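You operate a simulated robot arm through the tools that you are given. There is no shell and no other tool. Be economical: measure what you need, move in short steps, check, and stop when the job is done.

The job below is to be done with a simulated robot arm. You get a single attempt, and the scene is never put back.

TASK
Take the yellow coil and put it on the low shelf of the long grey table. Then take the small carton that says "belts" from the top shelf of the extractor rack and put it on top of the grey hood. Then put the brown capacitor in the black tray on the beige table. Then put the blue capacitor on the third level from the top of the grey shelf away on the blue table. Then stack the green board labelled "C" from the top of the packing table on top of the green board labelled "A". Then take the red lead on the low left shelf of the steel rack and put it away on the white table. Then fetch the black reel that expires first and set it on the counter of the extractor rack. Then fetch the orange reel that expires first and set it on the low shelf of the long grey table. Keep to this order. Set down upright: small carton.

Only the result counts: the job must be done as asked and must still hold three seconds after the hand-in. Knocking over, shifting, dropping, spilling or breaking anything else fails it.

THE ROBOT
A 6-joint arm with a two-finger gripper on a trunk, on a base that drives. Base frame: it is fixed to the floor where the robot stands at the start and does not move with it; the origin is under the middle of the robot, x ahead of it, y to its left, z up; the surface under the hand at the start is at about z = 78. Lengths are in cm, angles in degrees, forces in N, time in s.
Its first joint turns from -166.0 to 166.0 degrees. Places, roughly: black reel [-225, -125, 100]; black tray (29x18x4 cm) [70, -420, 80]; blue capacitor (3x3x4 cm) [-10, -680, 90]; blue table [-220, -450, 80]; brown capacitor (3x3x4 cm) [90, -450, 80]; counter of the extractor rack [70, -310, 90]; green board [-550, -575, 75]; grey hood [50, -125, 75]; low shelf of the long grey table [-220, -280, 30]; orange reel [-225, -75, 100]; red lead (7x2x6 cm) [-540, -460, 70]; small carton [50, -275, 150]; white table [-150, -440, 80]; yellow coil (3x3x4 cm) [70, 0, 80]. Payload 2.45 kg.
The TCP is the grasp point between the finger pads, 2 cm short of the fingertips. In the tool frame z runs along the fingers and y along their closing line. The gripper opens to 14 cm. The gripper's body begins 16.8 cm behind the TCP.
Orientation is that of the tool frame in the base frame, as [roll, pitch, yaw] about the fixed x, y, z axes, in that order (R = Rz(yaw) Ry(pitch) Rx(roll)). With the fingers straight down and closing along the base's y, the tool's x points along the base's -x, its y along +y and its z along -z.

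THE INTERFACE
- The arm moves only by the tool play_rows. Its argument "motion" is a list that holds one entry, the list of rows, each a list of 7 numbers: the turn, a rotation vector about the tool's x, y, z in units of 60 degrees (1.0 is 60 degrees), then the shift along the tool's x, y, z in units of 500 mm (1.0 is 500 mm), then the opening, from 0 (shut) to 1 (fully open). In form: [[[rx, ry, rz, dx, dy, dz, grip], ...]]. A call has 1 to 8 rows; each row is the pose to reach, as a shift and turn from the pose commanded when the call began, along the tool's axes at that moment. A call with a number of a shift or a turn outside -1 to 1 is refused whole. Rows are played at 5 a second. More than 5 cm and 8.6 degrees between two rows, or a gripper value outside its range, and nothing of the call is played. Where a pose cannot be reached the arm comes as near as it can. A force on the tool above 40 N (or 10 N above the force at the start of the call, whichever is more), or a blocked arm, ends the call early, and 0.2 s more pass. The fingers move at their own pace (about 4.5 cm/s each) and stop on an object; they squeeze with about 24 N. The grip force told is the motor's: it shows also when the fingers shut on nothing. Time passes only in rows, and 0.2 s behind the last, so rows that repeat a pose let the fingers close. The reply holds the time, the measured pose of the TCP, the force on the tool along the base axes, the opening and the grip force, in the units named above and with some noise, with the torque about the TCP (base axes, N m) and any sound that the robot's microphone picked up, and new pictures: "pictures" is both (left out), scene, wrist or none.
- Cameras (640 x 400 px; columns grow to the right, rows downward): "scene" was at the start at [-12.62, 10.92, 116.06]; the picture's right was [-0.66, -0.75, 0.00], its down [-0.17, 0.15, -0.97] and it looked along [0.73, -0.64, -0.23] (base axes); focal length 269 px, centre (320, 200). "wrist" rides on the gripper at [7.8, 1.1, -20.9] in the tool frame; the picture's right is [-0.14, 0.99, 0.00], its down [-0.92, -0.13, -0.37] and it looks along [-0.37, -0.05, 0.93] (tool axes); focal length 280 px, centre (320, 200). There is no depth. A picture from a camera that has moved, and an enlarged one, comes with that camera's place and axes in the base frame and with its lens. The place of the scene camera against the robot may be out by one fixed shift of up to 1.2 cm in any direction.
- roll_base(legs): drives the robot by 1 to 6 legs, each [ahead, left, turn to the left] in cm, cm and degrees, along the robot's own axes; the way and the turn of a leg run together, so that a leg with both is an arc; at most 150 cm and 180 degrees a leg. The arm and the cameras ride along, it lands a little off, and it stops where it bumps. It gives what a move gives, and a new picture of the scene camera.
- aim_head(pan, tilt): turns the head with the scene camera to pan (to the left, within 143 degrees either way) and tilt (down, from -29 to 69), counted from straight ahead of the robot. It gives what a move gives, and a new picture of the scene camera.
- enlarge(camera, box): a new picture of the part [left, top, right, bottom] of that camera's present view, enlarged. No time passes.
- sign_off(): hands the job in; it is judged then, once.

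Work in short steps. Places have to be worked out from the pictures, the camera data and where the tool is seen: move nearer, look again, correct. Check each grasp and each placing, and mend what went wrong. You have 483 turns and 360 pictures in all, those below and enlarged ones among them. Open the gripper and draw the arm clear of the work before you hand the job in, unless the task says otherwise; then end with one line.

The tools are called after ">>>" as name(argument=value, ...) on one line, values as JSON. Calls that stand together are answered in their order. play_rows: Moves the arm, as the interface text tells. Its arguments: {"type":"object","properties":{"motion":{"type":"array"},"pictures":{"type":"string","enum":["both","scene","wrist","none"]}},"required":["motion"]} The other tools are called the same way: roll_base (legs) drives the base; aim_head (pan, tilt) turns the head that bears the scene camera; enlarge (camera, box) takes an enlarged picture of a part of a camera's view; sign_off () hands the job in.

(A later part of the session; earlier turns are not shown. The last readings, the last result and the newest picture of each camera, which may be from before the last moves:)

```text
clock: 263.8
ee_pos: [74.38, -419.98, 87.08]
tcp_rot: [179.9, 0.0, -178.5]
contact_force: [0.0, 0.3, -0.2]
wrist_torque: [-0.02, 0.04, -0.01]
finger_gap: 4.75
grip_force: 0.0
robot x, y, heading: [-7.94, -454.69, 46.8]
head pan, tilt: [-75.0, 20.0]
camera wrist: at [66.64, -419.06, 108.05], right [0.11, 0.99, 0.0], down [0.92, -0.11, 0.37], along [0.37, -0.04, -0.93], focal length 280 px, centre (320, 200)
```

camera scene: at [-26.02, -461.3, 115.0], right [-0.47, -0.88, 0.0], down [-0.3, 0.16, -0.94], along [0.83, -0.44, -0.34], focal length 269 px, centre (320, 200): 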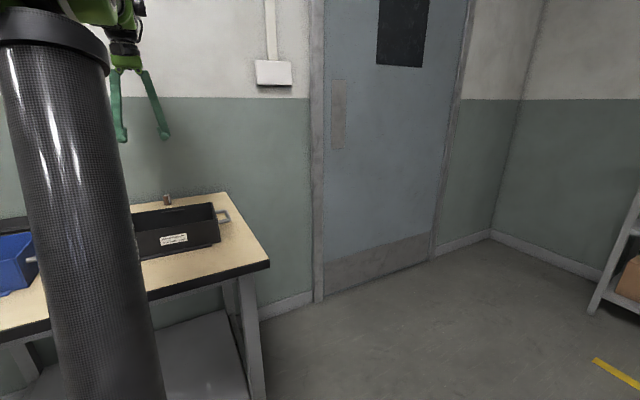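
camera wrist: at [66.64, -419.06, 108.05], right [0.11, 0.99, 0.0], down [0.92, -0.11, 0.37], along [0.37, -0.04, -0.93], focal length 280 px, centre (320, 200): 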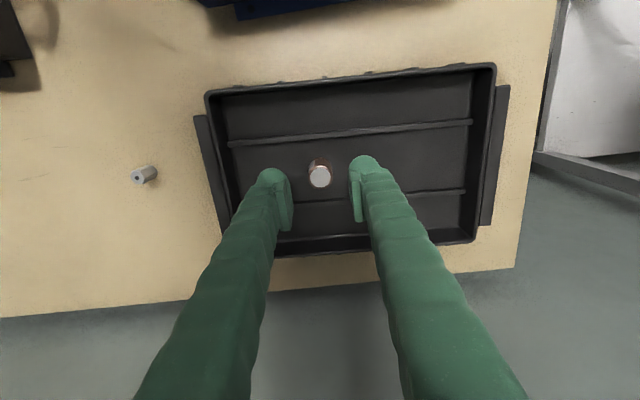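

The brown capacitor stands in the black tray. I lift the hand and go to the grey shelf on the end wall, turning so that the arm faces it.

>>> play_rows(motion=[[[0, 0, 0, 0.04, -0.04, -0.08, 0.34], [0, 0, 0, 0.08, -0.08, -0.16, 0.34], [0, 0, 0, 0.1, -0.14, -0.24, 0.34], [0, 0, 0, 0.1, -0.22, -0.28, 0.34], [0, 0, 0, 0.1, -0.31, -0.3, 0.34], [0, 0, 0, 0.1, -0.4, -0.3, 0.34], [0, 0, 0, 0.1, -0.49, -0.3, 0.34], [0, 0, 0, 0.1, -0.58, -0.3, 0.34]]], pictures="none")

>>> roll_base(legs=[[-88, -31.4, 0], [0, 0, -92]])

>>> aim_head(pan=-70, tilt=10)

```text
refused: row 3 steps farther than a row can; nothing moved
```

```text
clock: 272.6
ee_pos: [-13.12, -623.96, 87.1]
tcp_rot: [179.9, 0.0, 90.0]
contact_force: [0.2, -1.0, 0.3]
wrist_torque: [0.02, 0.01, -0.03]
finger_gap: 4.76
grip_force: 0.1
robot x, y, heading: [-45.77, -540.62, -44.3]
head pan, tilt: [-75.0, 20.0]
camera scene: at [-52.25, -523.5, 115.0], right [-0.87, 0.49, 0.0], down [0.17, 0.3, -0.94], along [-0.46, -0.82, -0.34], focal length 269 px, centre (320, 200)
```

scene: 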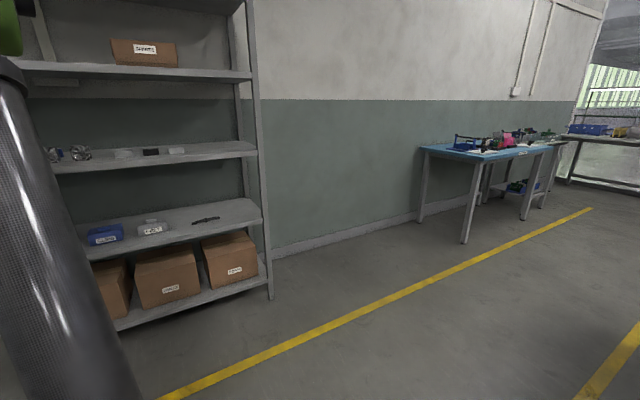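

```text
clock: 273.3
ee_pos: [-13.13, -623.73, 87.16]
tcp_rot: [179.9, 0.0, 89.9]
contact_force: [-1.0, -0.8, 0.1]
wrist_torque: [0.01, -0.01, 0.03]
finger_gap: 4.77
grip_force: 0.2
robot x, y, heading: [-45.63, -540.69, -44.3]
head pan, tilt: [-70.0, 10.0]
camera scene: at [-51.52, -523.85, 116.63], right [-0.91, 0.41, 0.0], down [0.07, 0.16, -0.98], along [-0.41, -0.9, -0.17], focal length 269 px, centre (320, 200)
```

scene: 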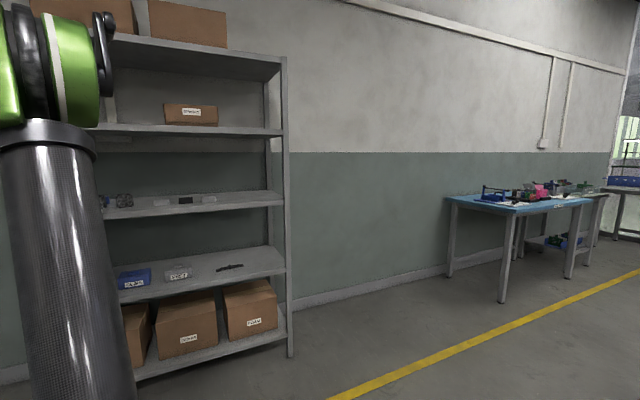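

The arm row had been refused, so the hand drove over the beige table lower than intended. I check that nothing there was touched.

>>> aim_head(pan=85, tilt=15)

>>> enlarge(camera="scene", box=[160, 130, 480, 330])

```text
clock: 275.7
ee_pos: [-13.06, -623.86, 87.13]
tcp_rot: [179.9, 0.0, 90.0]
contact_force: [-0.2, -0.1, 0.7]
wrist_torque: [0.01, -0.01, 0.02]
finger_gap: 4.77
grip_force: 0.1
robot x, y, heading: [-45.53, -541.28, -44.1]
head pan, tilt: [85.0, 15.0]
camera scene: at [-40.61, -509.29, 115.82], right [0.65, -0.76, 0.0], down [-0.2, -0.17, -0.97], along [0.73, 0.63, -0.26], focal length 269 px, centre (320, 200)
```

scene: 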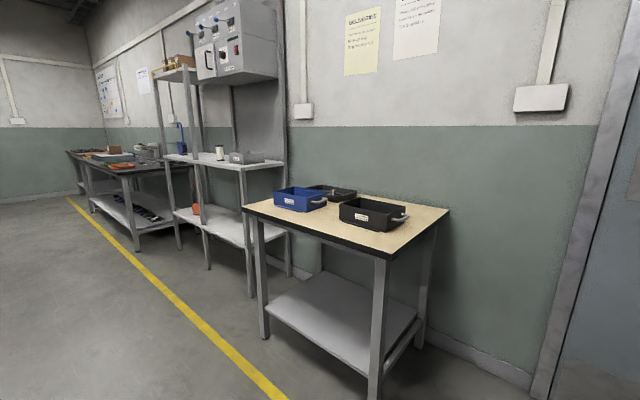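

```text
2.00 times, centred on (320, 230) of scene
camera zoom: at [-40.61, -509.29, 115.82], right [0.65, -0.76, 0.0], down [-0.2, -0.17, -0.97], along [0.73, 0.63, -0.26], focal length 537 px, centre (320, 140)
```

zoom: 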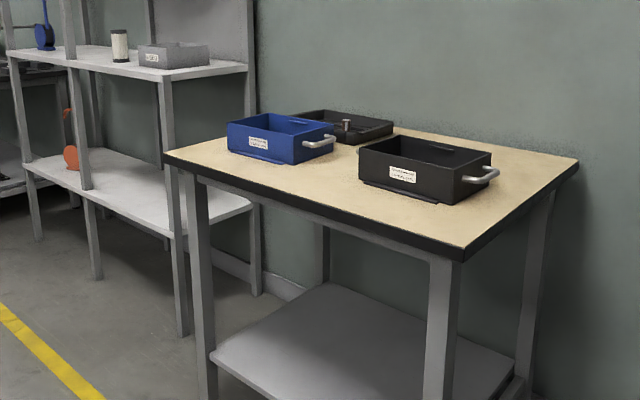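

Nothing on the beige table has moved (the case keeps its distance to the table corner). Now I take a wrist picture toward the grey shelf.

>>> play_rows(motion=[[[0, 0, 0, 0, 0, 0, 0.34]]], pictures="wrist")

>>> aim_head(pan=-20, tilt=15)

```text
clock: 276.1
ee_pos: [-13.05, -623.88, 87.13]
tcp_rot: [179.8, 0.0, 90.0]
contact_force: [0.0, 1.1, -0.5]
wrist_torque: [0.02, -0.02, 0.0]
finger_gap: 4.77
grip_force: 0.1
robot x, y, heading: [-45.81, -540.77, -44.4]
head pan, tilt: [85.0, 15.0]
camera wrist: at [-12.06, -616.02, 108.04], right [0.99, -0.14, 0.0], down [-0.13, -0.92, 0.37], along [-0.05, -0.36, -0.93], focal length 280 px, centre (320, 200)
```

wrist: 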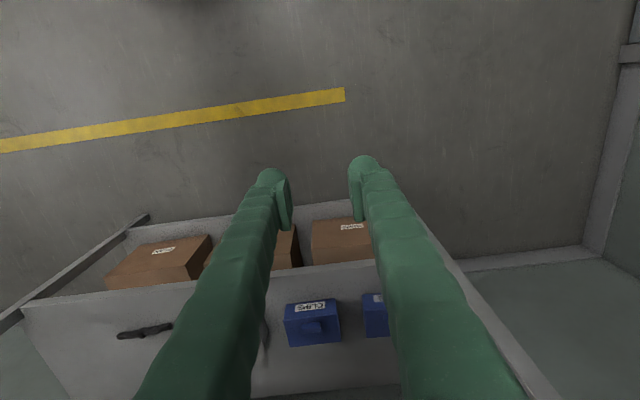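

```text
clock: 277.9
ee_pos: [-13.13, -623.89, 86.98]
tcp_rot: [179.9, 0.0, 90.0]
contact_force: [0.8, 0.3, 0.8]
wrist_torque: [0.02, 0.0, 0.0]
finger_gap: 4.74
grip_force: 0.0
robot x, y, heading: [-45.61, -540.47, -44.3]
head pan, tilt: [-20.0, 15.0]
camera scene: at [-43.63, -523.79, 115.82], right [-0.9, -0.43, 0.0], down [-0.11, 0.23, -0.97], along [0.42, -0.87, -0.26], focal length 269 px, centre (320, 200)
```

scene: 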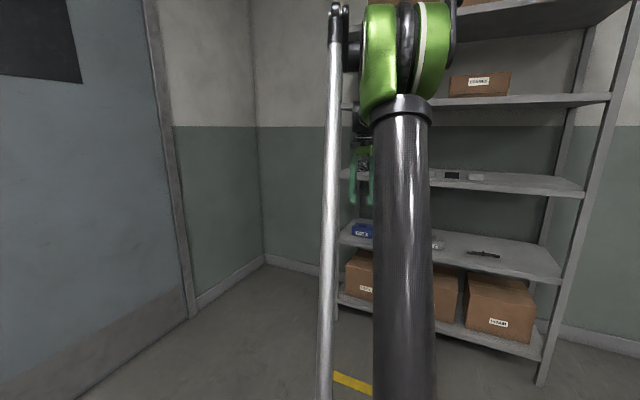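

Front edge of the shelves is near y = -650. I tilt the tool to horizontal toward the shelf, with a small retreat and lift.

>>> play_rows(motion=[[[0, -0.12, 0, 0.02, 0, -0.06, 0.34], [0, -0.24, 0, 0.04, 0, -0.12, 0.34], [0, -0.36, 0, 0.06, 0, -0.18, 0.34], [0, -0.48, 0, 0.08, 0, -0.24, 0.34], [0, -0.6, 0, 0.08, 0, -0.3, 0.34], [0, -0.72, 0, 0.08, 0, -0.35, 0.34], [0, -0.84, 0, 0.08, 0, -0.38, 0.34], [0, -0.96, 0, 0.08, 0, -0.4, 0.34]]], pictures="none")

>>> play_rows(motion=[[[0, -0.05, 0, 0, 0, 0, 0.34]]], pictures="wrist")

```text
clock: 279.7
ee_pos: [-13.05, -619.9, 107.44]
tcp_rot: [180.0, 57.7, 89.7]
contact_force: [-0.2, 0.1, -0.1]
wrist_torque: [0.01, -0.01, 0.01]
finger_gap: 4.79
grip_force: 0.0
robot x, y, heading: [-45.59, -541.01, -44.3]
head pan, tilt: [-20.0, 15.0]
```

```text
clock: 280.1
ee_pos: [-13.11, -619.84, 107.28]
tcp_rot: [179.7, 60.6, 89.9]
contact_force: [0.1, 0.2, -0.5]
wrist_torque: [0.01, -0.01, 0.01]
finger_gap: 4.76
grip_force: 0.1
robot x, y, heading: [-45.68, -541.01, -44.4]
head pan, tilt: [-20.0, 15.0]
camera wrist: at [-12.03, -597.8, 110.74], right [0.99, -0.07, 0.12], down [-0.13, -0.13, 0.98], along [-0.05, -0.99, -0.14], focal length 280 px, centre (320, 200)
```

wrist: 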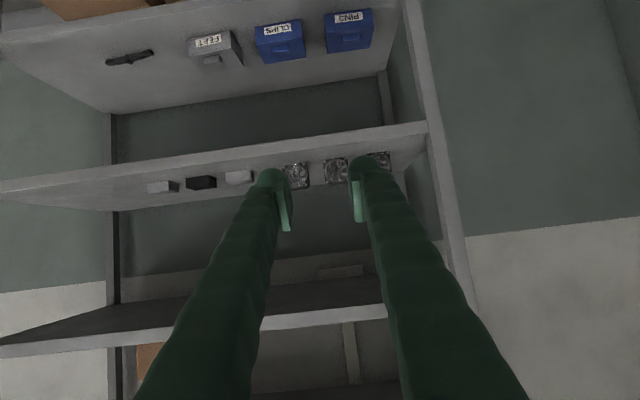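

I enlarge the third level to find the blue capacitor.

>>> enlarge(camera="wrist", box=[120, 110, 440, 310])

>>> enlarge(camera="scene", box=[330, 60, 610, 235])

```text
2.00 times, centred on (280, 210) of wrist
camera zoom: at [-12.03, -597.8, 110.74], right [0.99, -0.07, 0.12], down [-0.13, -0.13, 0.98], along [-0.05, -0.99, -0.14], focal length 561 px, centre (400, 180)
```

zoom: 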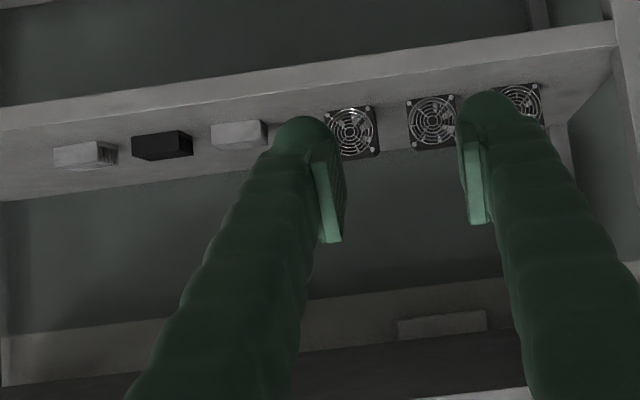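

```text
2.29 times, centred on (470, 148) of scene
camera zoom: at [-43.64, -523.78, 115.81], right [-0.9, -0.43, 0.0], down [-0.11, 0.23, -0.97], along [0.42, -0.87, -0.26], focal length 614 px, centre (-23, 320)
```

zoom: 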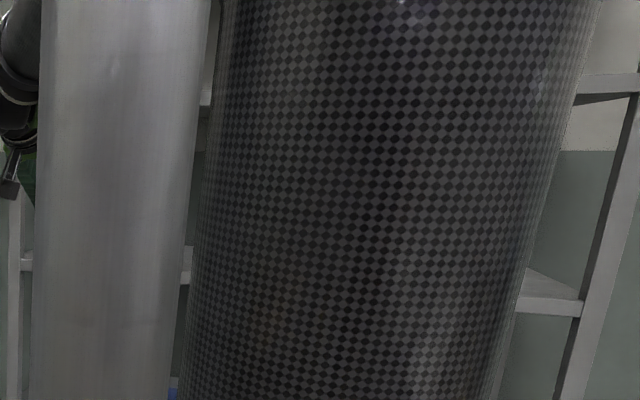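

The capacitor is not visible from here; it is probably behind a fan. I shift the camera 10 cm to the right and 5 cm up and look again.

>>> play_rows(motion=[[[0, 0, 0, -0.03, 0.08, -0.02, 0.34], [0, 0, 0, -0.06, 0.15, -0.035, 0.34], [0, 0, 0, -0.087, 0.22, -0.049, 0.34]]], pictures="none")

>>> enlarge(camera="wrist", box=[60, 90, 380, 290])

```text
clock: 280.9
ee_pos: [-2.33, -619.65, 112.25]
tcp_rot: [179.7, 60.6, 89.8]
contact_force: [0.3, 0.4, -0.1]
wrist_torque: [-0.01, -0.01, 0.0]
finger_gap: 4.75
grip_force: 0.0
robot x, y, heading: [-45.93, -541.1, -44.4]
head pan, tilt: [-20.0, 15.0]
```

```text
2.00 times, centred on (220, 190) of wrist
camera zoom: at [-1.23, -597.56, 115.71], right [0.99, -0.07, 0.12], down [-0.13, -0.13, 0.98], along [-0.05, -0.99, -0.14], focal length 561 px, centre (520, 220)
```

zoom: 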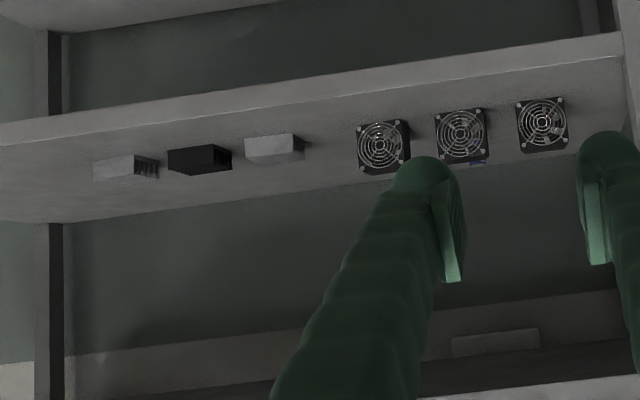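

The blue capacitor peeks out behind the middle fan, at about (-10.7, -679), on the shelf at z of about 91; the fan's top is at 97.4. I will reach over the fan along a line tilted 36 degrees down. First I bring the arm in line with the robot's free side.

>>> play_rows(motion=[[[0, 0.015, 0, 0.012, -0.092, -0.016, 0.34], [0, 0.03, 0, 0.024, -0.184, -0.032, 0.34], [0, 0.045, 0, 0.036, -0.276, -0.048, 0.34], [0, 0.06, 0, 0.048, -0.368, -0.064, 0.34], [0, 0.075, 0, 0.06, -0.46, -0.08, 0.34], [0, 0.09, 0, 0.072, -0.552, -0.096, 0.34], [0, 0.1, 0, 0.085, -0.644, -0.112, 0.34], [0, 0.11, 0, 0.095, -0.736, -0.128, 0.34]]], pictures="none")

>>> play_rows(motion=[[[0, 0, 0, 0, -0.09, -0.01, 0.34], [0, 0, 0, 0, -0.098, -0.01, 0.34]]], pictures="none")

```text
clock: 282.9
ee_pos: [-38.72, -617.45, 112.78]
tcp_rot: [179.7, 54.0, 89.8]
contact_force: [-0.2, 0.7, -0.6]
wrist_torque: [-0.01, 0.02, 0.01]
finger_gap: 4.74
grip_force: 0.1
robot x, y, heading: [-45.88, -540.66, -44.1]
head pan, tilt: [-20.0, 15.0]
stopped in row 8: the arm was blocked; the commanded pose is now the measured one
```

```text
clock: 283.5
ee_pos: [-43.6, -616.95, 113.02]
tcp_rot: [179.9, 54.0, 89.8]
contact_force: [0.4, 0.7, -0.4]
wrist_torque: [0.0, 0.0, 0.02]
finger_gap: 4.76
grip_force: 0.0
robot x, y, heading: [-45.54, -540.82, -44.1]
head pan, tilt: [-20.0, 15.0]
```

I turn the head aside so that it does not block the elbow, and drive into position in front of the shelf.

>>> aim_head(pan=100, tilt=10)

>>> roll_base(legs=[[48.1, -2.2, 0]])

>>> play_rows(motion=[[[0, 0, 0, 0, 0, 0, 0.34]]], pictures="wrist")

```text
clock: 285.5
ee_pos: [-43.66, -616.52, 112.81]
tcp_rot: [179.7, 53.9, 89.8]
contact_force: [0.5, 0.6, -0.4]
wrist_torque: [-0.04, 0.01, 0.01]
finger_gap: 4.75
grip_force: 0.1
robot x, y, heading: [-45.64, -540.83, -44.3]
head pan, tilt: [100.0, 10.0]
camera scene: at [-42.45, -507.68, 116.63], right [0.83, -0.56, 0.0], down [-0.1, -0.14, -0.98], along [0.56, 0.81, -0.17], focal length 269 px, centre (320, 200)
```

scene: 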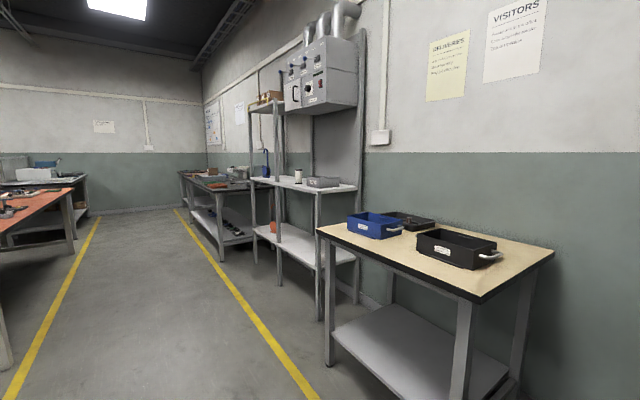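

```text
clock: 288.3
ee_pos: [-12.22, -651.03, 112.89]
tcp_rot: [179.8, 54.0, 89.4]
contact_force: [-0.5, -0.3, 0.0]
wrist_torque: [0.03, -0.02, -0.03]
finger_gap: 4.73
grip_force: 0.0
robot x, y, heading: [-13.94, -575.38, -44.7]
head pan, tilt: [100.0, 10.0]
camera scene: at [-10.42, -542.03, 116.63], right [0.82, -0.57, 0.0], down [-0.1, -0.14, -0.98], along [0.56, 0.81, -0.17], focal length 269 px, centre (320, 200)
```

scene: 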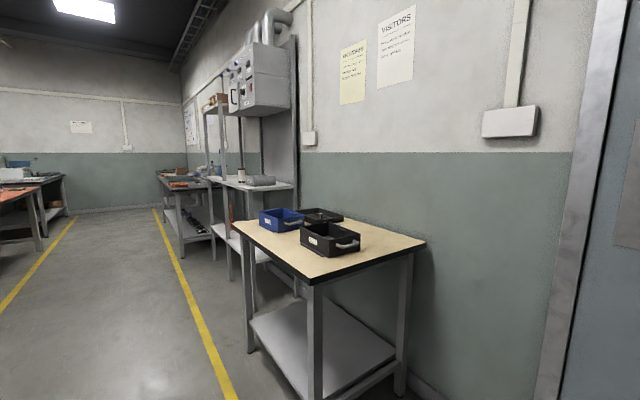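

```text
clock: 288.7
ee_pos: [-12.21, -650.88, 112.87]
tcp_rot: [179.7, 54.0, 89.5]
contact_force: [0.4, -0.1, -0.2]
wrist_torque: [-0.01, 0.03, 0.02]
finger_gap: 4.78
grip_force: 0.1
robot x, y, heading: [-13.94, -575.21, -45.0]
head pan, tilt: [100.0, 10.0]
camera wrist: at [-10.89, -629.36, 118.79], right [0.99, -0.09, 0.11], down [-0.13, -0.24, 0.96], along [-0.06, -0.97, -0.25], focal length 280 px, centre (320, 200)
```

wrist: 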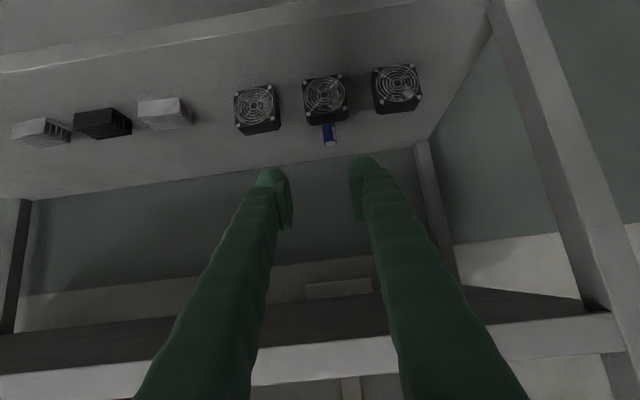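

The capacitor stands at (-10.6, -678.8). I move along the tilted line over the fan, stopping short of it.

>>> play_rows(motion=[[[0, 0, 0, -0.024, 0.032, 0.06, 0.36], [0, 0, 0, -0.024, 0.032, 0.15, 0.36], [0, 0, 0, -0.024, 0.032, 0.24, 0.36], [0, 0, 0, -0.024, 0.032, 0.32, 0.36], [0, 0, 0, -0.024, 0.032, 0.398, 0.36]]], pictures="wrist")

```text
clock: 289.9
ee_pos: [-10.62, -667.75, 102.29]
tcp_rot: [179.8, 54.1, 89.5]
contact_force: [0.1, 0.0, 0.8]
wrist_torque: [-0.01, -0.05, 0.02]
finger_gap: 5.06
grip_force: 0.0
robot x, y, heading: [-13.95, -574.87, -44.5]
head pan, tilt: [100.0, 10.0]
camera wrist: at [-9.43, -646.17, 108.11], right [0.99, -0.09, 0.11], down [-0.13, -0.24, 0.96], along [-0.06, -0.97, -0.25], focal length 280 px, centre (320, 200)
```

wrist: 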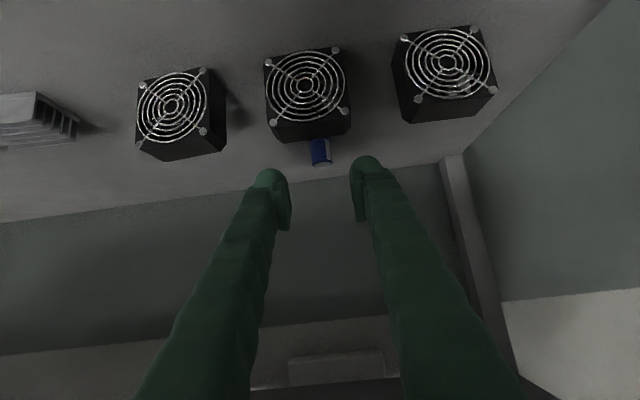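

I advance along the line to just before the capacitor and check.

>>> play_rows(motion=[[[0, 0, 0, 0.004, 0, 0.07, 0.36], [0, 0, 0, 0.008, 0, 0.14, 0.36], [0, 0, 0, 0.01, 0, 0.19, 0.36]]], pictures="none")

>>> enlarge(camera="wrist", box=[160, 50, 480, 250])

```text
clock: 290.7
ee_pos: [-10.85, -675.3, 96.21]
tcp_rot: [179.7, 54.0, 89.4]
contact_force: [0.4, 0.6, -0.2]
wrist_torque: [-0.04, -0.04, 0.0]
finger_gap: 5.05
grip_force: 0.0
robot x, y, heading: [-14.16, -574.56, -44.4]
head pan, tilt: [100.0, 10.0]
```

```text
2.00 times, centred on (320, 150) of wrist
camera zoom: at [-9.51, -653.68, 102.13], right [0.99, -0.09, 0.11], down [-0.13, -0.24, 0.96], along [-0.06, -0.97, -0.25], focal length 561 px, centre (320, 300)
```

zoom: 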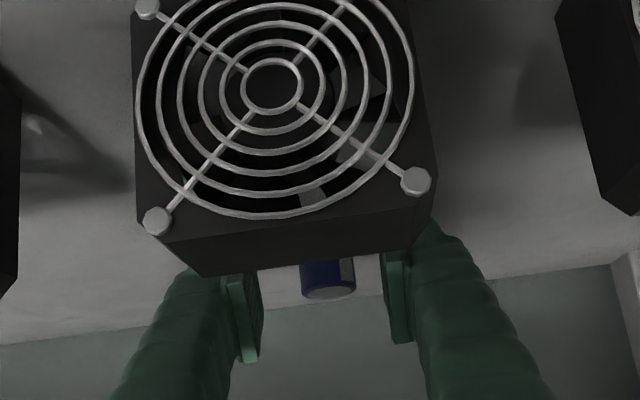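

The capacitor is between the fingers, just ahead. I advance 3.5 cm and close.

>>> play_rows(motion=[[[0, 0, 0, 0, 0.002, 0.035, 0.36], [0, 0, 0, 0, 0.002, 0.07, 0.36], [0, 0, 0, 0, 0.002, 0.07, 0.25], [0, 0, 0, 0, 0.002, 0.07, 0.15], [0, 0, 0, 0, 0.002, 0.07, 0.05], [0, 0, 0, 0, 0.002, 0.07, 0.0], [0, 0, 0, 0, 0.002, 0.07, 0.0]]], pictures="none")

>>> enlarge(camera="wrist", box=[160, 50, 480, 250])

```text
clock: 291.5
ee_pos: [-11.09, -677.95, 94.42]
tcp_rot: [179.9, 54.3, 89.3]
contact_force: [-16.8, 4.1, 26.4]
wrist_torque: [0.06, 1.1, -0.25]
finger_gap: 3.14
grip_force: 10.0
robot x, y, heading: [-13.93, -575.12, -44.7]
head pan, tilt: [100.0, 10.0]
stopped in row 3: the force on the tool passed its limit at 41 N (the readings are from after the stop); the commanded pose is now the measured one
```

```text
2.00 times, centred on (320, 150) of wrist
camera zoom: at [-9.73, -656.38, 100.28], right [0.99, -0.09, 0.11], down [-0.13, -0.24, 0.96], along [-0.06, -0.97, -0.25], focal length 561 px, centre (320, 300)
```

zoom: 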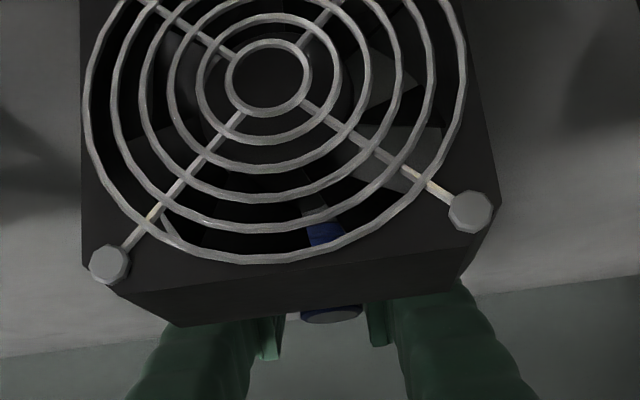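

The tips pressed on the shelf while closing. I open, raise 0.6 cm, go 1.3 cm deeper and close again.

>>> play_rows(motion=[[[0, 0, 0, -0.01, 0.003, -0.007, 0.36], [0, 0, 0, -0.012, 0.005, -0.006, 0.36], [0, 0, 0, -0.025, 0.006, 0.014, 0.36], [0, 0, 0, -0.025, 0.006, 0.014, 0.25], [0, 0, 0, -0.025, 0.006, 0.014, 0.15], [0, 0, 0, -0.025, 0.006, 0.014, 0.05], [0, 0, 0, -0.025, 0.006, 0.014, 0.0], [0, 0, 0, -0.025, 0.006, 0.014, 0.0]]], pictures="none")

>>> enlarge(camera="wrist", box=[160, 50, 480, 250])

```text
clock: 293.3
ee_pos: [-10.26, -679.18, 94.77]
tcp_rot: [179.8, 54.1, 89.4]
contact_force: [0.6, 0.5, 0.7]
wrist_torque: [0.01, 0.05, -0.03]
finger_gap: 1.85
grip_force: 23.5
robot x, y, heading: [-13.74, -575.07, -44.7]
head pan, tilt: [100.0, 10.0]
```

```text
2.00 times, centred on (320, 150) of wrist
camera zoom: at [-9.05, -657.71, 100.68], right [0.99, -0.09, 0.11], down [-0.13, -0.24, 0.96], along [-0.06, -0.97, -0.25], focal length 561 px, centre (320, 300)
```

zoom: 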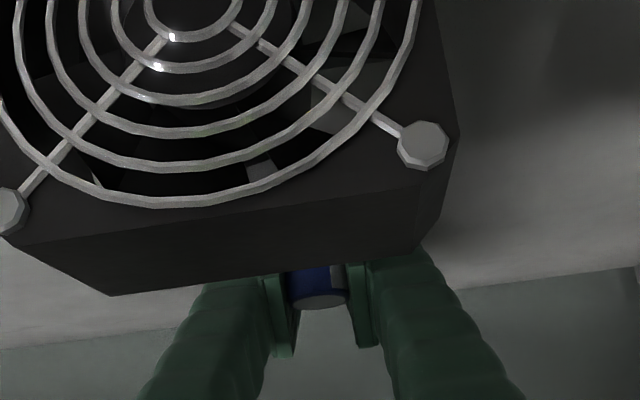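

Gripped. I lift 1.3 cm and retract along the tilted line, in small steps.

>>> play_rows(motion=[[[0, 0, 0, -0.01, 0, -0.007, 0], [0, 0, 0, -0.021, 0, -0.015, 0], [0, 0, 0, -0.025, 0, -0.07, 0], [0, 0, 0, -0.025, 0, -0.14, 0], [0, 0, 0, -0.025, 0, -0.21, 0]]], pictures="none")

>>> enlarge(camera="wrist", box=[160, 50, 480, 250])

```text
clock: 294.5
ee_pos: [-10.28, -671.75, 102.07]
tcp_rot: [179.8, 54.1, 89.4]
contact_force: [-0.3, -0.6, 0.3]
wrist_torque: [0.0, 0.01, 0.02]
finger_gap: 1.95
grip_force: 23.8
robot x, y, heading: [-13.74, -574.79, -44.5]
head pan, tilt: [100.0, 10.0]
```

```text
2.00 times, centred on (320, 150) of wrist
camera zoom: at [-9.01, -650.07, 108.04], right [0.99, -0.09, 0.11], down [-0.13, -0.24, 0.96], along [-0.06, -0.97, -0.25], focal length 561 px, centre (320, 300)
```

zoom: 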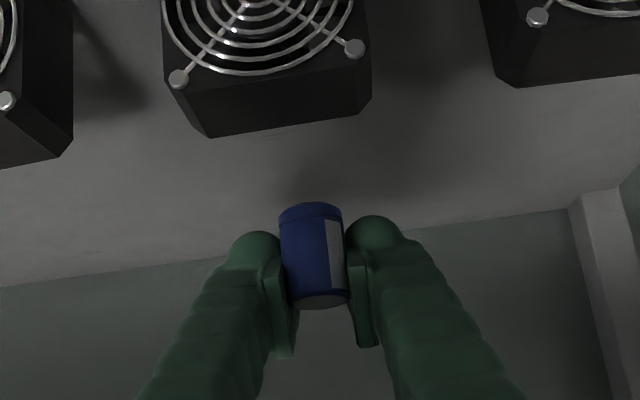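

The blue capacitor is held well. I retract fully out of the shelf.

>>> play_rows(motion=[[[0, 0, 0, 0, 0, -0.08, 0], [0, 0, 0, 0, 0, -0.16, 0], [0, 0, 0, 0, 0, -0.24, 0], [0, 0, 0, 0, 0, -0.32, 0], [0, 0, 0, 0, 0, -0.4, 0], [0, 0, 0, 0, 0, -0.47, 0]]], pictures="none")

>>> roll_base(legs=[[-10, 10, 0]])

```text
clock: 295.9
ee_pos: [-10.33, -652.72, 115.98]
tcp_rot: [179.7, 54.1, 89.3]
contact_force: [0.4, 0.0, -0.2]
wrist_torque: [0.01, -0.01, 0.05]
finger_gap: 1.94
grip_force: 23.9
robot x, y, heading: [-13.89, -575.23, -44.5]
head pan, tilt: [100.0, 10.0]
```

```text
clock: 297.2
ee_pos: [-10.54, -638.35, 115.89]
tcp_rot: [179.8, 54.2, 89.4]
contact_force: [-0.3, -0.1, -0.6]
wrist_torque: [-0.01, -0.02, 0.0]
finger_gap: 1.93
grip_force: 24.3
robot x, y, heading: [-14.03, -560.53, -44.4]
head pan, tilt: [100.0, 10.0]
camera scene: at [-10.59, -527.57, 116.63], right [0.82, -0.57, 0.0], down [-0.1, -0.14, -0.98], along [0.56, 0.81, -0.17], focal length 269 px, centre (320, 200)
```

scene: 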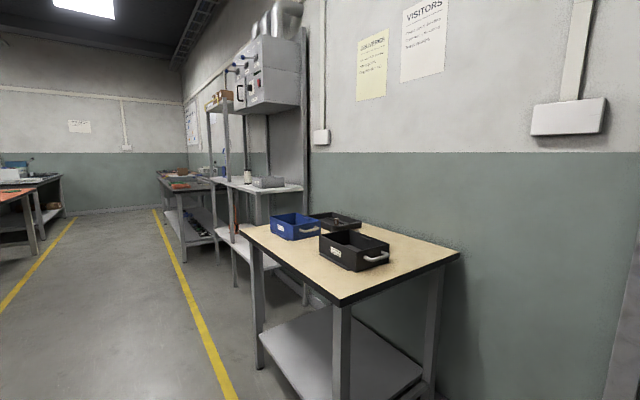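

I turn the base half round here, so that the arm points toward +y for the blue table, then drive along a path that keeps the hand clear of the partition end.

>>> roll_base(legs=[[0, 0, 179.4], [-28.3, 28.3, 0], [92, 92, 0], [-18.4, 26.9, 0]])

>>> enlarge(camera="wrist", box=[160, 50, 480, 250])

```text
clock: 315.0
ee_pos: [-156.02, -557.22, 115.92]
tcp_rot: [179.8, 54.0, -90.0]
contact_force: [-1.0, -0.5, -0.4]
wrist_torque: [0.0, -0.02, -0.01]
finger_gap: 1.93
grip_force: 23.8
robot x, y, heading: [-151.58, -634.47, 136.0]
head pan, tilt: [100.0, 10.0]
camera scene: at [-156.24, -668.59, 116.63], right [-0.83, 0.56, 0.0], down [0.1, 0.14, -0.98], along [-0.55, -0.82, -0.17], focal length 269 px, centre (320, 200)
```

scene: 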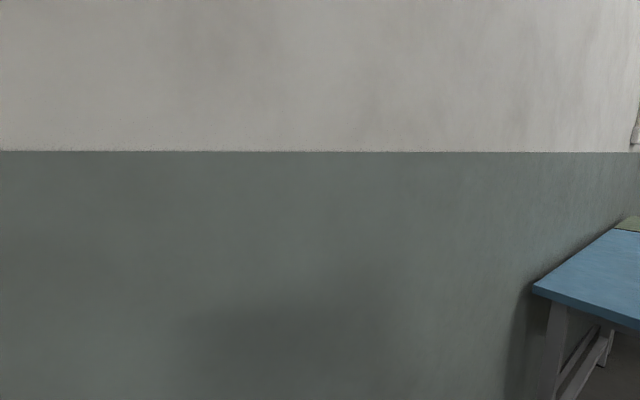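

```text
2.00 times, centred on (320, 150) of wrist
camera zoom: at [-157.01, -578.61, 121.76], right [-0.99, 0.08, 0.11], down [0.13, 0.24, 0.96], along [0.05, 0.97, -0.25], focal length 561 px, centre (320, 300)
```

zoom: 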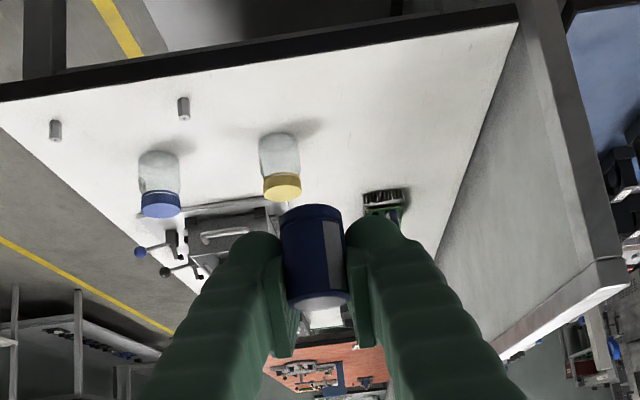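

The capacitor is still held well. I drive on past the partition end and a little up toward the blue table.

>>> roll_base(legs=[[37.4, 36.1, 0], [13, -13.5, -1]])

>>> play_rows(motion=[[[0, 0, 0, 0, 0, 0, 0]]], pictures="wrist")

```text
clock: 319.2
ee_pos: [-205.63, -538.66, 115.99]
tcp_rot: [179.8, 54.1, -91.4]
contact_force: [0.1, 0.3, -0.3]
wrist_torque: [0.01, 0.03, -0.01]
finger_gap: 1.93
grip_force: 23.8
robot x, y, heading: [-203.08, -616.08, 134.6]
head pan, tilt: [100.0, 10.0]
camera scene: at [-208.41, -649.98, 116.63], right [-0.81, 0.58, 0.0], down [0.1, 0.14, -0.98], along [-0.57, -0.8, -0.17], focal length 269 px, centre (320, 200)
```

scene: 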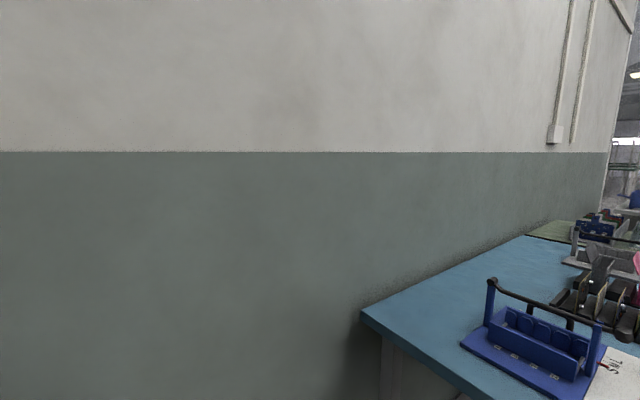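

```text
clock: 319.6
ee_pos: [-205.52, -538.54, 115.84]
tcp_rot: [179.8, 54.0, -91.5]
contact_force: [-0.1, -0.1, -1.1]
wrist_torque: [0.01, 0.0, -0.02]
finger_gap: 1.96
grip_force: 24.1
robot x, y, heading: [-203.22, -616.32, 134.5]
head pan, tilt: [100.0, 10.0]
camera wrist: at [-207.1, -559.99, 121.76], right [-0.99, 0.1, 0.11], down [0.14, 0.24, 0.96], along [0.07, 0.97, -0.25], focal length 280 px, centre (320, 200)
```

wrist: 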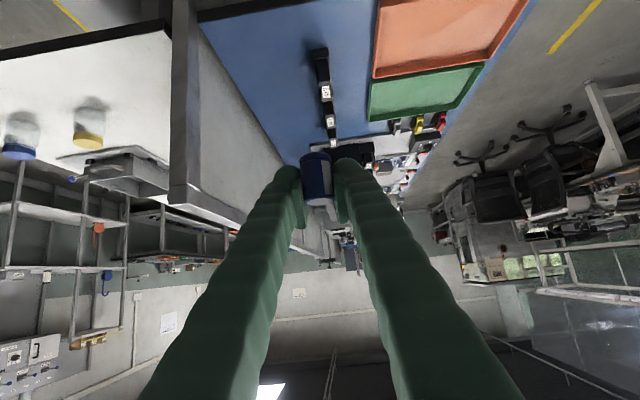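

On the blue table there is free space between the fans (x about -206) and the partition (x about -187). I aim for (-199, -514.5) and go to a point above it.

>>> play_rows(motion=[[[0, 0, 0, -0.002, -0.02, 0.092, 0], [0, 0, 0, -0.004, -0.04, 0.184, 0], [0, 0, 0, -0.005, -0.06, 0.276, 0], [0, 0, 0, -0.006, -0.08, 0.368, 0], [0, 0, 0, -0.008, -0.1, 0.46, 0], [0, 0, 0, -0.01, -0.118, 0.553, 0]]], pictures="wrist")

```text
clock: 321.0
ee_pos: [-199.05, -515.85, 100.08]
tcp_rot: [179.8, 54.1, -91.4]
contact_force: [0.7, -0.7, 0.1]
wrist_torque: [0.01, -0.01, 0.03]
finger_gap: 1.94
grip_force: 23.7
robot x, y, heading: [-203.38, -616.35, 134.8]
head pan, tilt: [100.0, 10.0]
camera wrist: at [-200.56, -537.31, 105.99], right [-0.99, 0.1, 0.11], down [0.14, 0.24, 0.96], along [0.07, 0.97, -0.25], focal length 280 px, centre (320, 200)
```

wrist: 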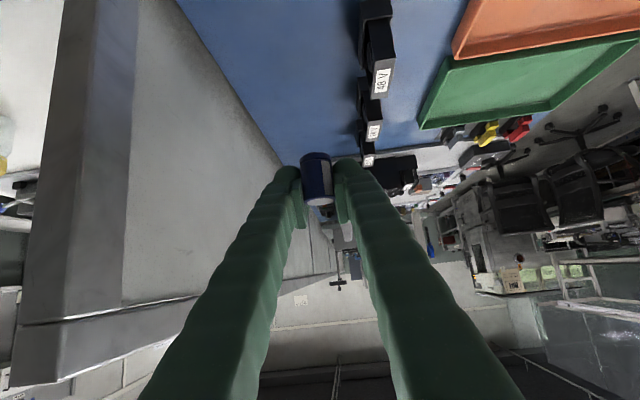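

The spot is clear. I lower straight down, then feel for the table.

>>> play_rows(motion=[[[0, 0, 0, 0.07, 0, 0.05, 0], [0, 0, 0, 0.14, 0, 0.1, 0], [0, 0, 0, 0.21, 0, 0.15, 0], [0, 0, 0, 0.25, 0, 0.18, 0]]], pictures="wrist")

>>> play_rows(motion=[[[0, 0, 0, 0.006, 0, 0.0045, 0], [0, 0, 0, 0.012, 0, 0.009, 0], [0, 0, 0, 0.018, 0, 0.0135, 0], [0, 0, 0, 0.024, 0, 0.018, 0], [0, 0, 0, 0.03, 0, 0.0225, 0], [0, 0, 0, 0.036, 0, 0.027, 0], [0, 0, 0, 0.042, 0, 0.0315, 0], [0, 0, 0, 0.048, 0, 0.036, 0]]], pictures="wrist")

```text
clock: 322.0
ee_pos: [-199.22, -516.06, 84.45]
tcp_rot: [179.9, 54.1, -91.3]
contact_force: [0.4, -0.3, 0.1]
wrist_torque: [0.02, -0.01, -0.01]
finger_gap: 1.94
grip_force: 23.7
robot x, y, heading: [-203.08, -615.87, 134.4]
head pan, tilt: [100.0, 10.0]
camera wrist: at [-200.81, -537.39, 90.32], right [-0.99, 0.1, 0.11], down [0.14, 0.24, 0.96], along [0.07, 0.97, -0.25], focal length 280 px, centre (320, 200)
```

wrist: 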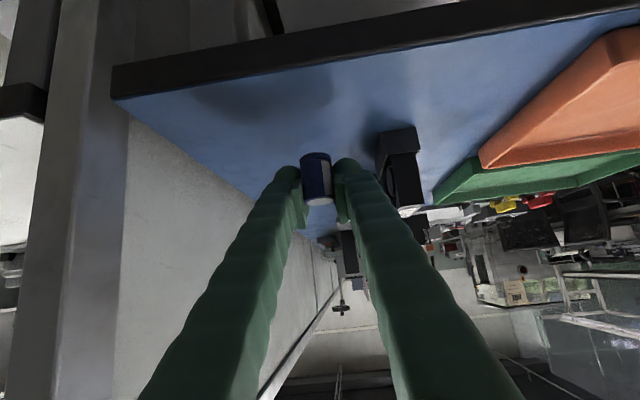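

```text
clock: 323.8
ee_pos: [-199.18, -516.03, 81.64]
tcp_rot: [179.8, 54.1, -91.3]
contact_force: [0.4, -0.4, 0.3]
wrist_torque: [0.03, -0.04, -0.03]
finger_gap: 1.98
grip_force: 24.0
robot x, y, heading: [-203.25, -615.99, 134.6]
head pan, tilt: [100.0, 10.0]
camera wrist: at [-200.75, -537.4, 87.48], right [-0.99, 0.1, 0.11], down [0.14, 0.24, 0.96], along [0.07, 0.97, -0.25], focal length 280 px, centre (320, 200)
```

wrist: 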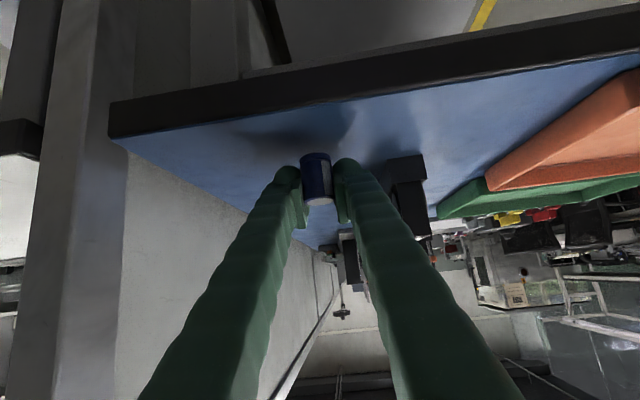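

No contact yet; I go on in small steps.

>>> play_rows(motion=[[[0, 0, 0, 0.004, 0, 0.003, 0], [0, 0, 0, 0.008, 0, 0.006, 0], [0, 0, 0, 0.012, 0, 0.009, 0], [0, 0, 0, 0.016, 0, 0.012, 0], [0, 0, 0, 0.02, 0, 0.015, 0], [0, 0, 0, 0.024, 0, 0.018, 0]]], pictures="none")

>>> enlarge(camera="wrist", box=[240, 100, 400, 200])

```text
clock: 325.3
ee_pos: [-199.33, -515.98, 80.45]
tcp_rot: [179.7, 54.4, -91.5]
contact_force: [-0.2, -1.9, 19.0]
wrist_torque: [-0.16, -0.03, -0.12]
finger_gap: 1.95
grip_force: 24.9
robot x, y, heading: [-203.37, -616.37, 134.3]
head pan, tilt: [100.0, 10.0]
stopped in row 6: the force on the tool passed its limit at 41 N (the readings are from after the stop); the commanded pose is now the measured one
```

```text
4.00 times, centred on (320, 150) of wrist
camera zoom: at [-200.81, -537.41, 86.22], right [-0.99, 0.1, 0.11], down [0.14, 0.23, 0.96], along [0.07, 0.97, -0.24], focal length 1122 px, centre (320, 400)
```

zoom: 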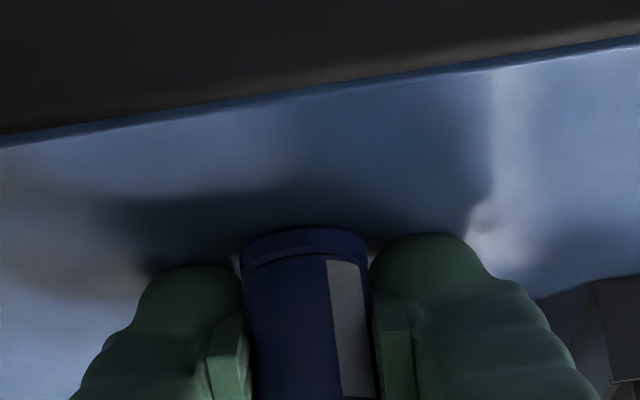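

Contact with the table. I open slowly and retract along the tool axis.

>>> play_rows(motion=[[[0, 0, 0, -0.002, 0, -0.001, 0.15], [0, 0, 0, -0.002, 0, -0.001, 0.18], [0, 0, 0, -0.002, 0, -0.001, 0.22], [0, 0, 0, -0.002, 0, -0.001, 0.27], [0, 0, 0, -0.002, 0, -0.001, 0.32], [0, 0, 0, -0.002, 0, -0.001, 0.36], [0, 0, 0, -0.002, 0, -0.001, 0.36]]], pictures="none")

>>> play_rows(motion=[[[0, 0, 0, -0.01, 0, -0.02, 0.36], [0, 0, 0, -0.02, 0, -0.06, 0.36], [0, 0, 0, -0.02, 0, -0.14, 0.36], [0, 0, 0, -0.02, 0, -0.22, 0.36]]], pictures="wrist")

```text
clock: 326.9
ee_pos: [-199.41, -515.9, 80.46]
tcp_rot: [179.8, 54.3, -91.4]
contact_force: [-13.7, -0.4, 17.8]
wrist_torque: [0.03, -0.14, 0.04]
finger_gap: 4.25
grip_force: 0.0
robot x, y, heading: [-203.34, -616.46, 134.5]
head pan, tilt: [100.0, 10.0]
```

```text
clock: 327.9
ee_pos: [-199.6, -524.31, 87.56]
tcp_rot: [179.8, 54.3, -91.3]
contact_force: [0.5, 0.6, -0.2]
wrist_torque: [-0.02, 0.01, -0.03]
finger_gap: 5.0
grip_force: 0.0
robot x, y, heading: [-203.12, -616.23, 134.4]
head pan, tilt: [100.0, 10.0]
camera wrist: at [-201.06, -545.64, 93.42], right [-0.99, 0.1, 0.11], down [0.13, 0.24, 0.96], along [0.07, 0.97, -0.25], focal length 280 px, centre (320, 200)
```

wrist: 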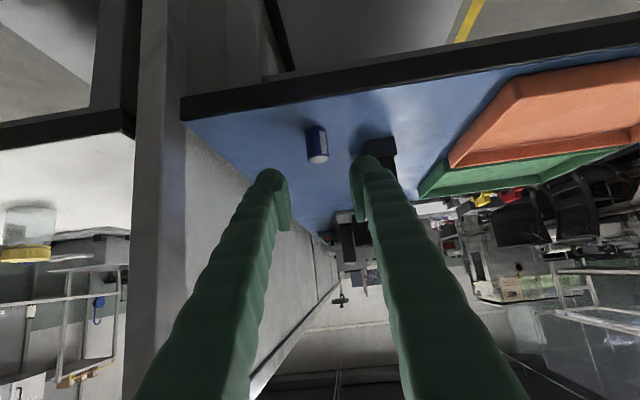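

The blue capacitor stands on the blue table. I retract further and drive toward the packing table.

>>> play_rows(motion=[[[0, 0, 0, -0.03, 0, -0.08, 0.36], [0, 0, 0, -0.06, 0, -0.16, 0.36], [0, 0, 0, -0.09, 0, -0.24, 0.36], [0, 0, 0, -0.12, 0, -0.32, 0.36], [0, 0, 0, -0.16, 0, -0.4, 0.36]]], pictures="none")

>>> roll_base(legs=[[108.7, 89.5, 0], [0, 0, 90]])

>>> aim_head(pan=-75, tilt=10)

```text
clock: 329.1
ee_pos: [-199.72, -535.99, 105.83]
tcp_rot: [179.8, 54.2, -91.4]
contact_force: [-0.4, -0.1, -0.3]
wrist_torque: [-0.04, -0.01, -0.01]
finger_gap: 5.05
grip_force: 0.1
robot x, y, heading: [-202.94, -616.06, 134.6]
head pan, tilt: [100.0, 10.0]
```

```text
clock: 332.6
ee_pos: [-261.49, -528.04, 106.14]
tcp_rot: [-179.6, 54.4, -85.9]
contact_force: [0.1, 1.1, 0.5]
wrist_torque: [-0.04, 0.03, 0.06]
finger_gap: 5.06
grip_force: 0.1
robot x, y, heading: [-257.17, -607.97, 139.6]
head pan, tilt: [100.0, 10.0]
stopped in leg 1: the robot was blocked; the commanded pose is now the measured one
camera scene: at [-259.1, -641.92, 116.64], right [-0.86, 0.5, 0.0], down [0.09, 0.15, -0.98], along [-0.5, -0.85, -0.17], focal length 269 px, centre (320, 200)
```

scene: 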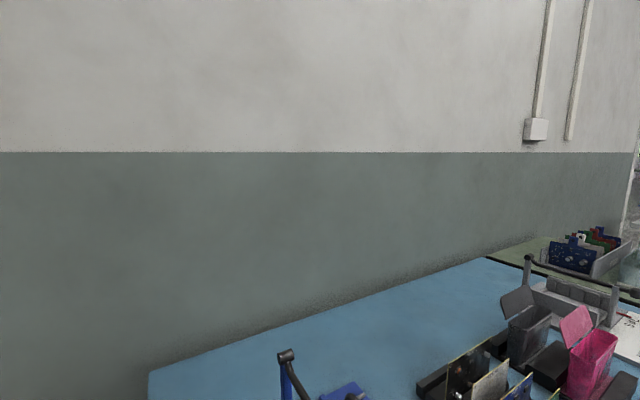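

```text
clock: 335.3
ee_pos: [-261.34, -527.98, 106.08]
tcp_rot: [-179.5, 54.5, -85.8]
contact_force: [0.7, 0.2, 0.4]
wrist_torque: [0.03, 0.0, -0.01]
finger_gap: 5.04
grip_force: 0.1
robot x, y, heading: [-257.04, -608.22, 139.7]
head pan, tilt: [-75.0, 10.0]
camera scene: at [-250.45, -625.49, 116.64], right [0.9, -0.43, 0.0], down [-0.07, -0.16, -0.98], along [0.42, 0.89, -0.17], focal length 269 px, centre (320, 200)
```

scene: 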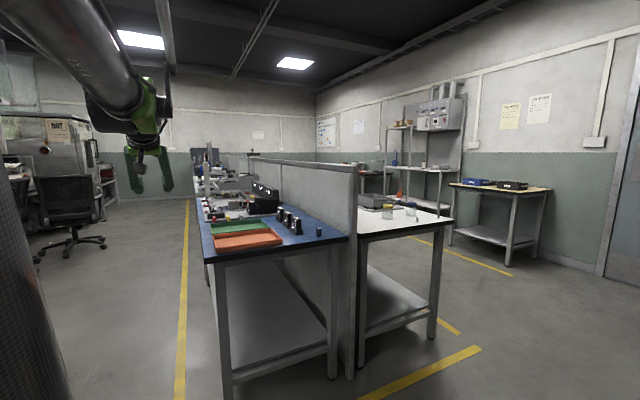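

The robot bumped the edge of the wall-side table. I move away from it (+y), then continue, and check that table.

>>> roll_base(legs=[[27, -16.4, 0], [80, 68, 0], [0, 0, 85]])

>>> aim_head(pan=60, tilt=15)

```text
clock: 346.0
ee_pos: [-452.31, -578.1, 106.15]
tcp_rot: [-179.6, 54.5, 0.4]
contact_force: [0.7, 0.3, -0.3]
wrist_torque: [-0.02, 0.07, 0.02]
finger_gap: 5.03
grip_force: 0.1
robot x, y, heading: [-372.63, -579.15, -134.0]
head pan, tilt: [-75.0, 10.0]
camera scene: at [-355.26, -573.46, 116.63], right [0.49, 0.87, 0.0], down [0.15, -0.08, -0.98], along [-0.86, 0.48, -0.17], focal length 269 px, centre (320, 200)
```

scene: 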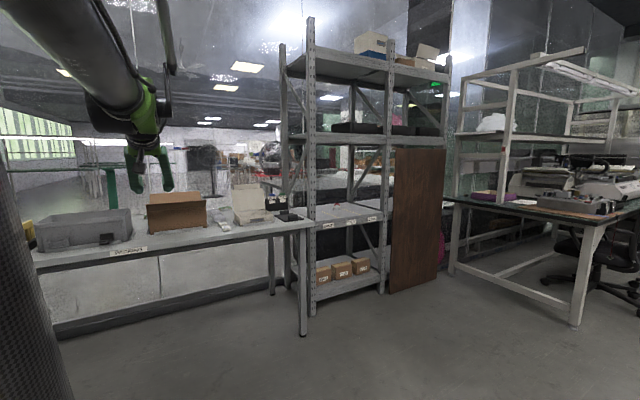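

```text
clock: 348.2
ee_pos: [-452.21, -577.99, 106.18]
tcp_rot: [-179.6, 54.6, 0.5]
contact_force: [0.4, 0.4, -0.2]
wrist_torque: [0.01, -0.01, -0.02]
finger_gap: 5.02
grip_force: 0.0
robot x, y, heading: [-372.52, -579.13, -134.3]
head pan, tilt: [60.0, 15.0]
camera scene: at [-344.58, -586.97, 115.82], right [-0.96, -0.27, 0.0], down [-0.07, 0.25, -0.97], along [0.26, -0.93, -0.26], focal length 269 px, centre (320, 200)
```

scene: 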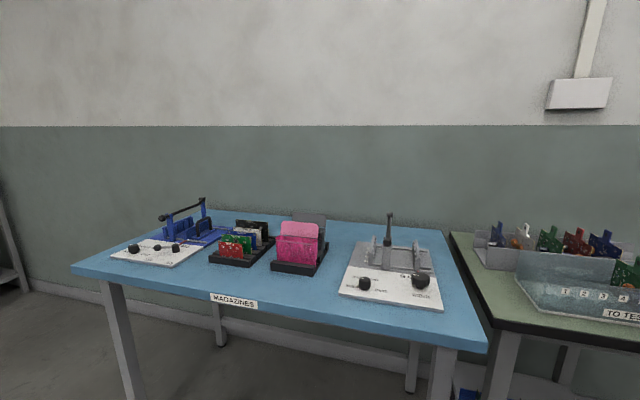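

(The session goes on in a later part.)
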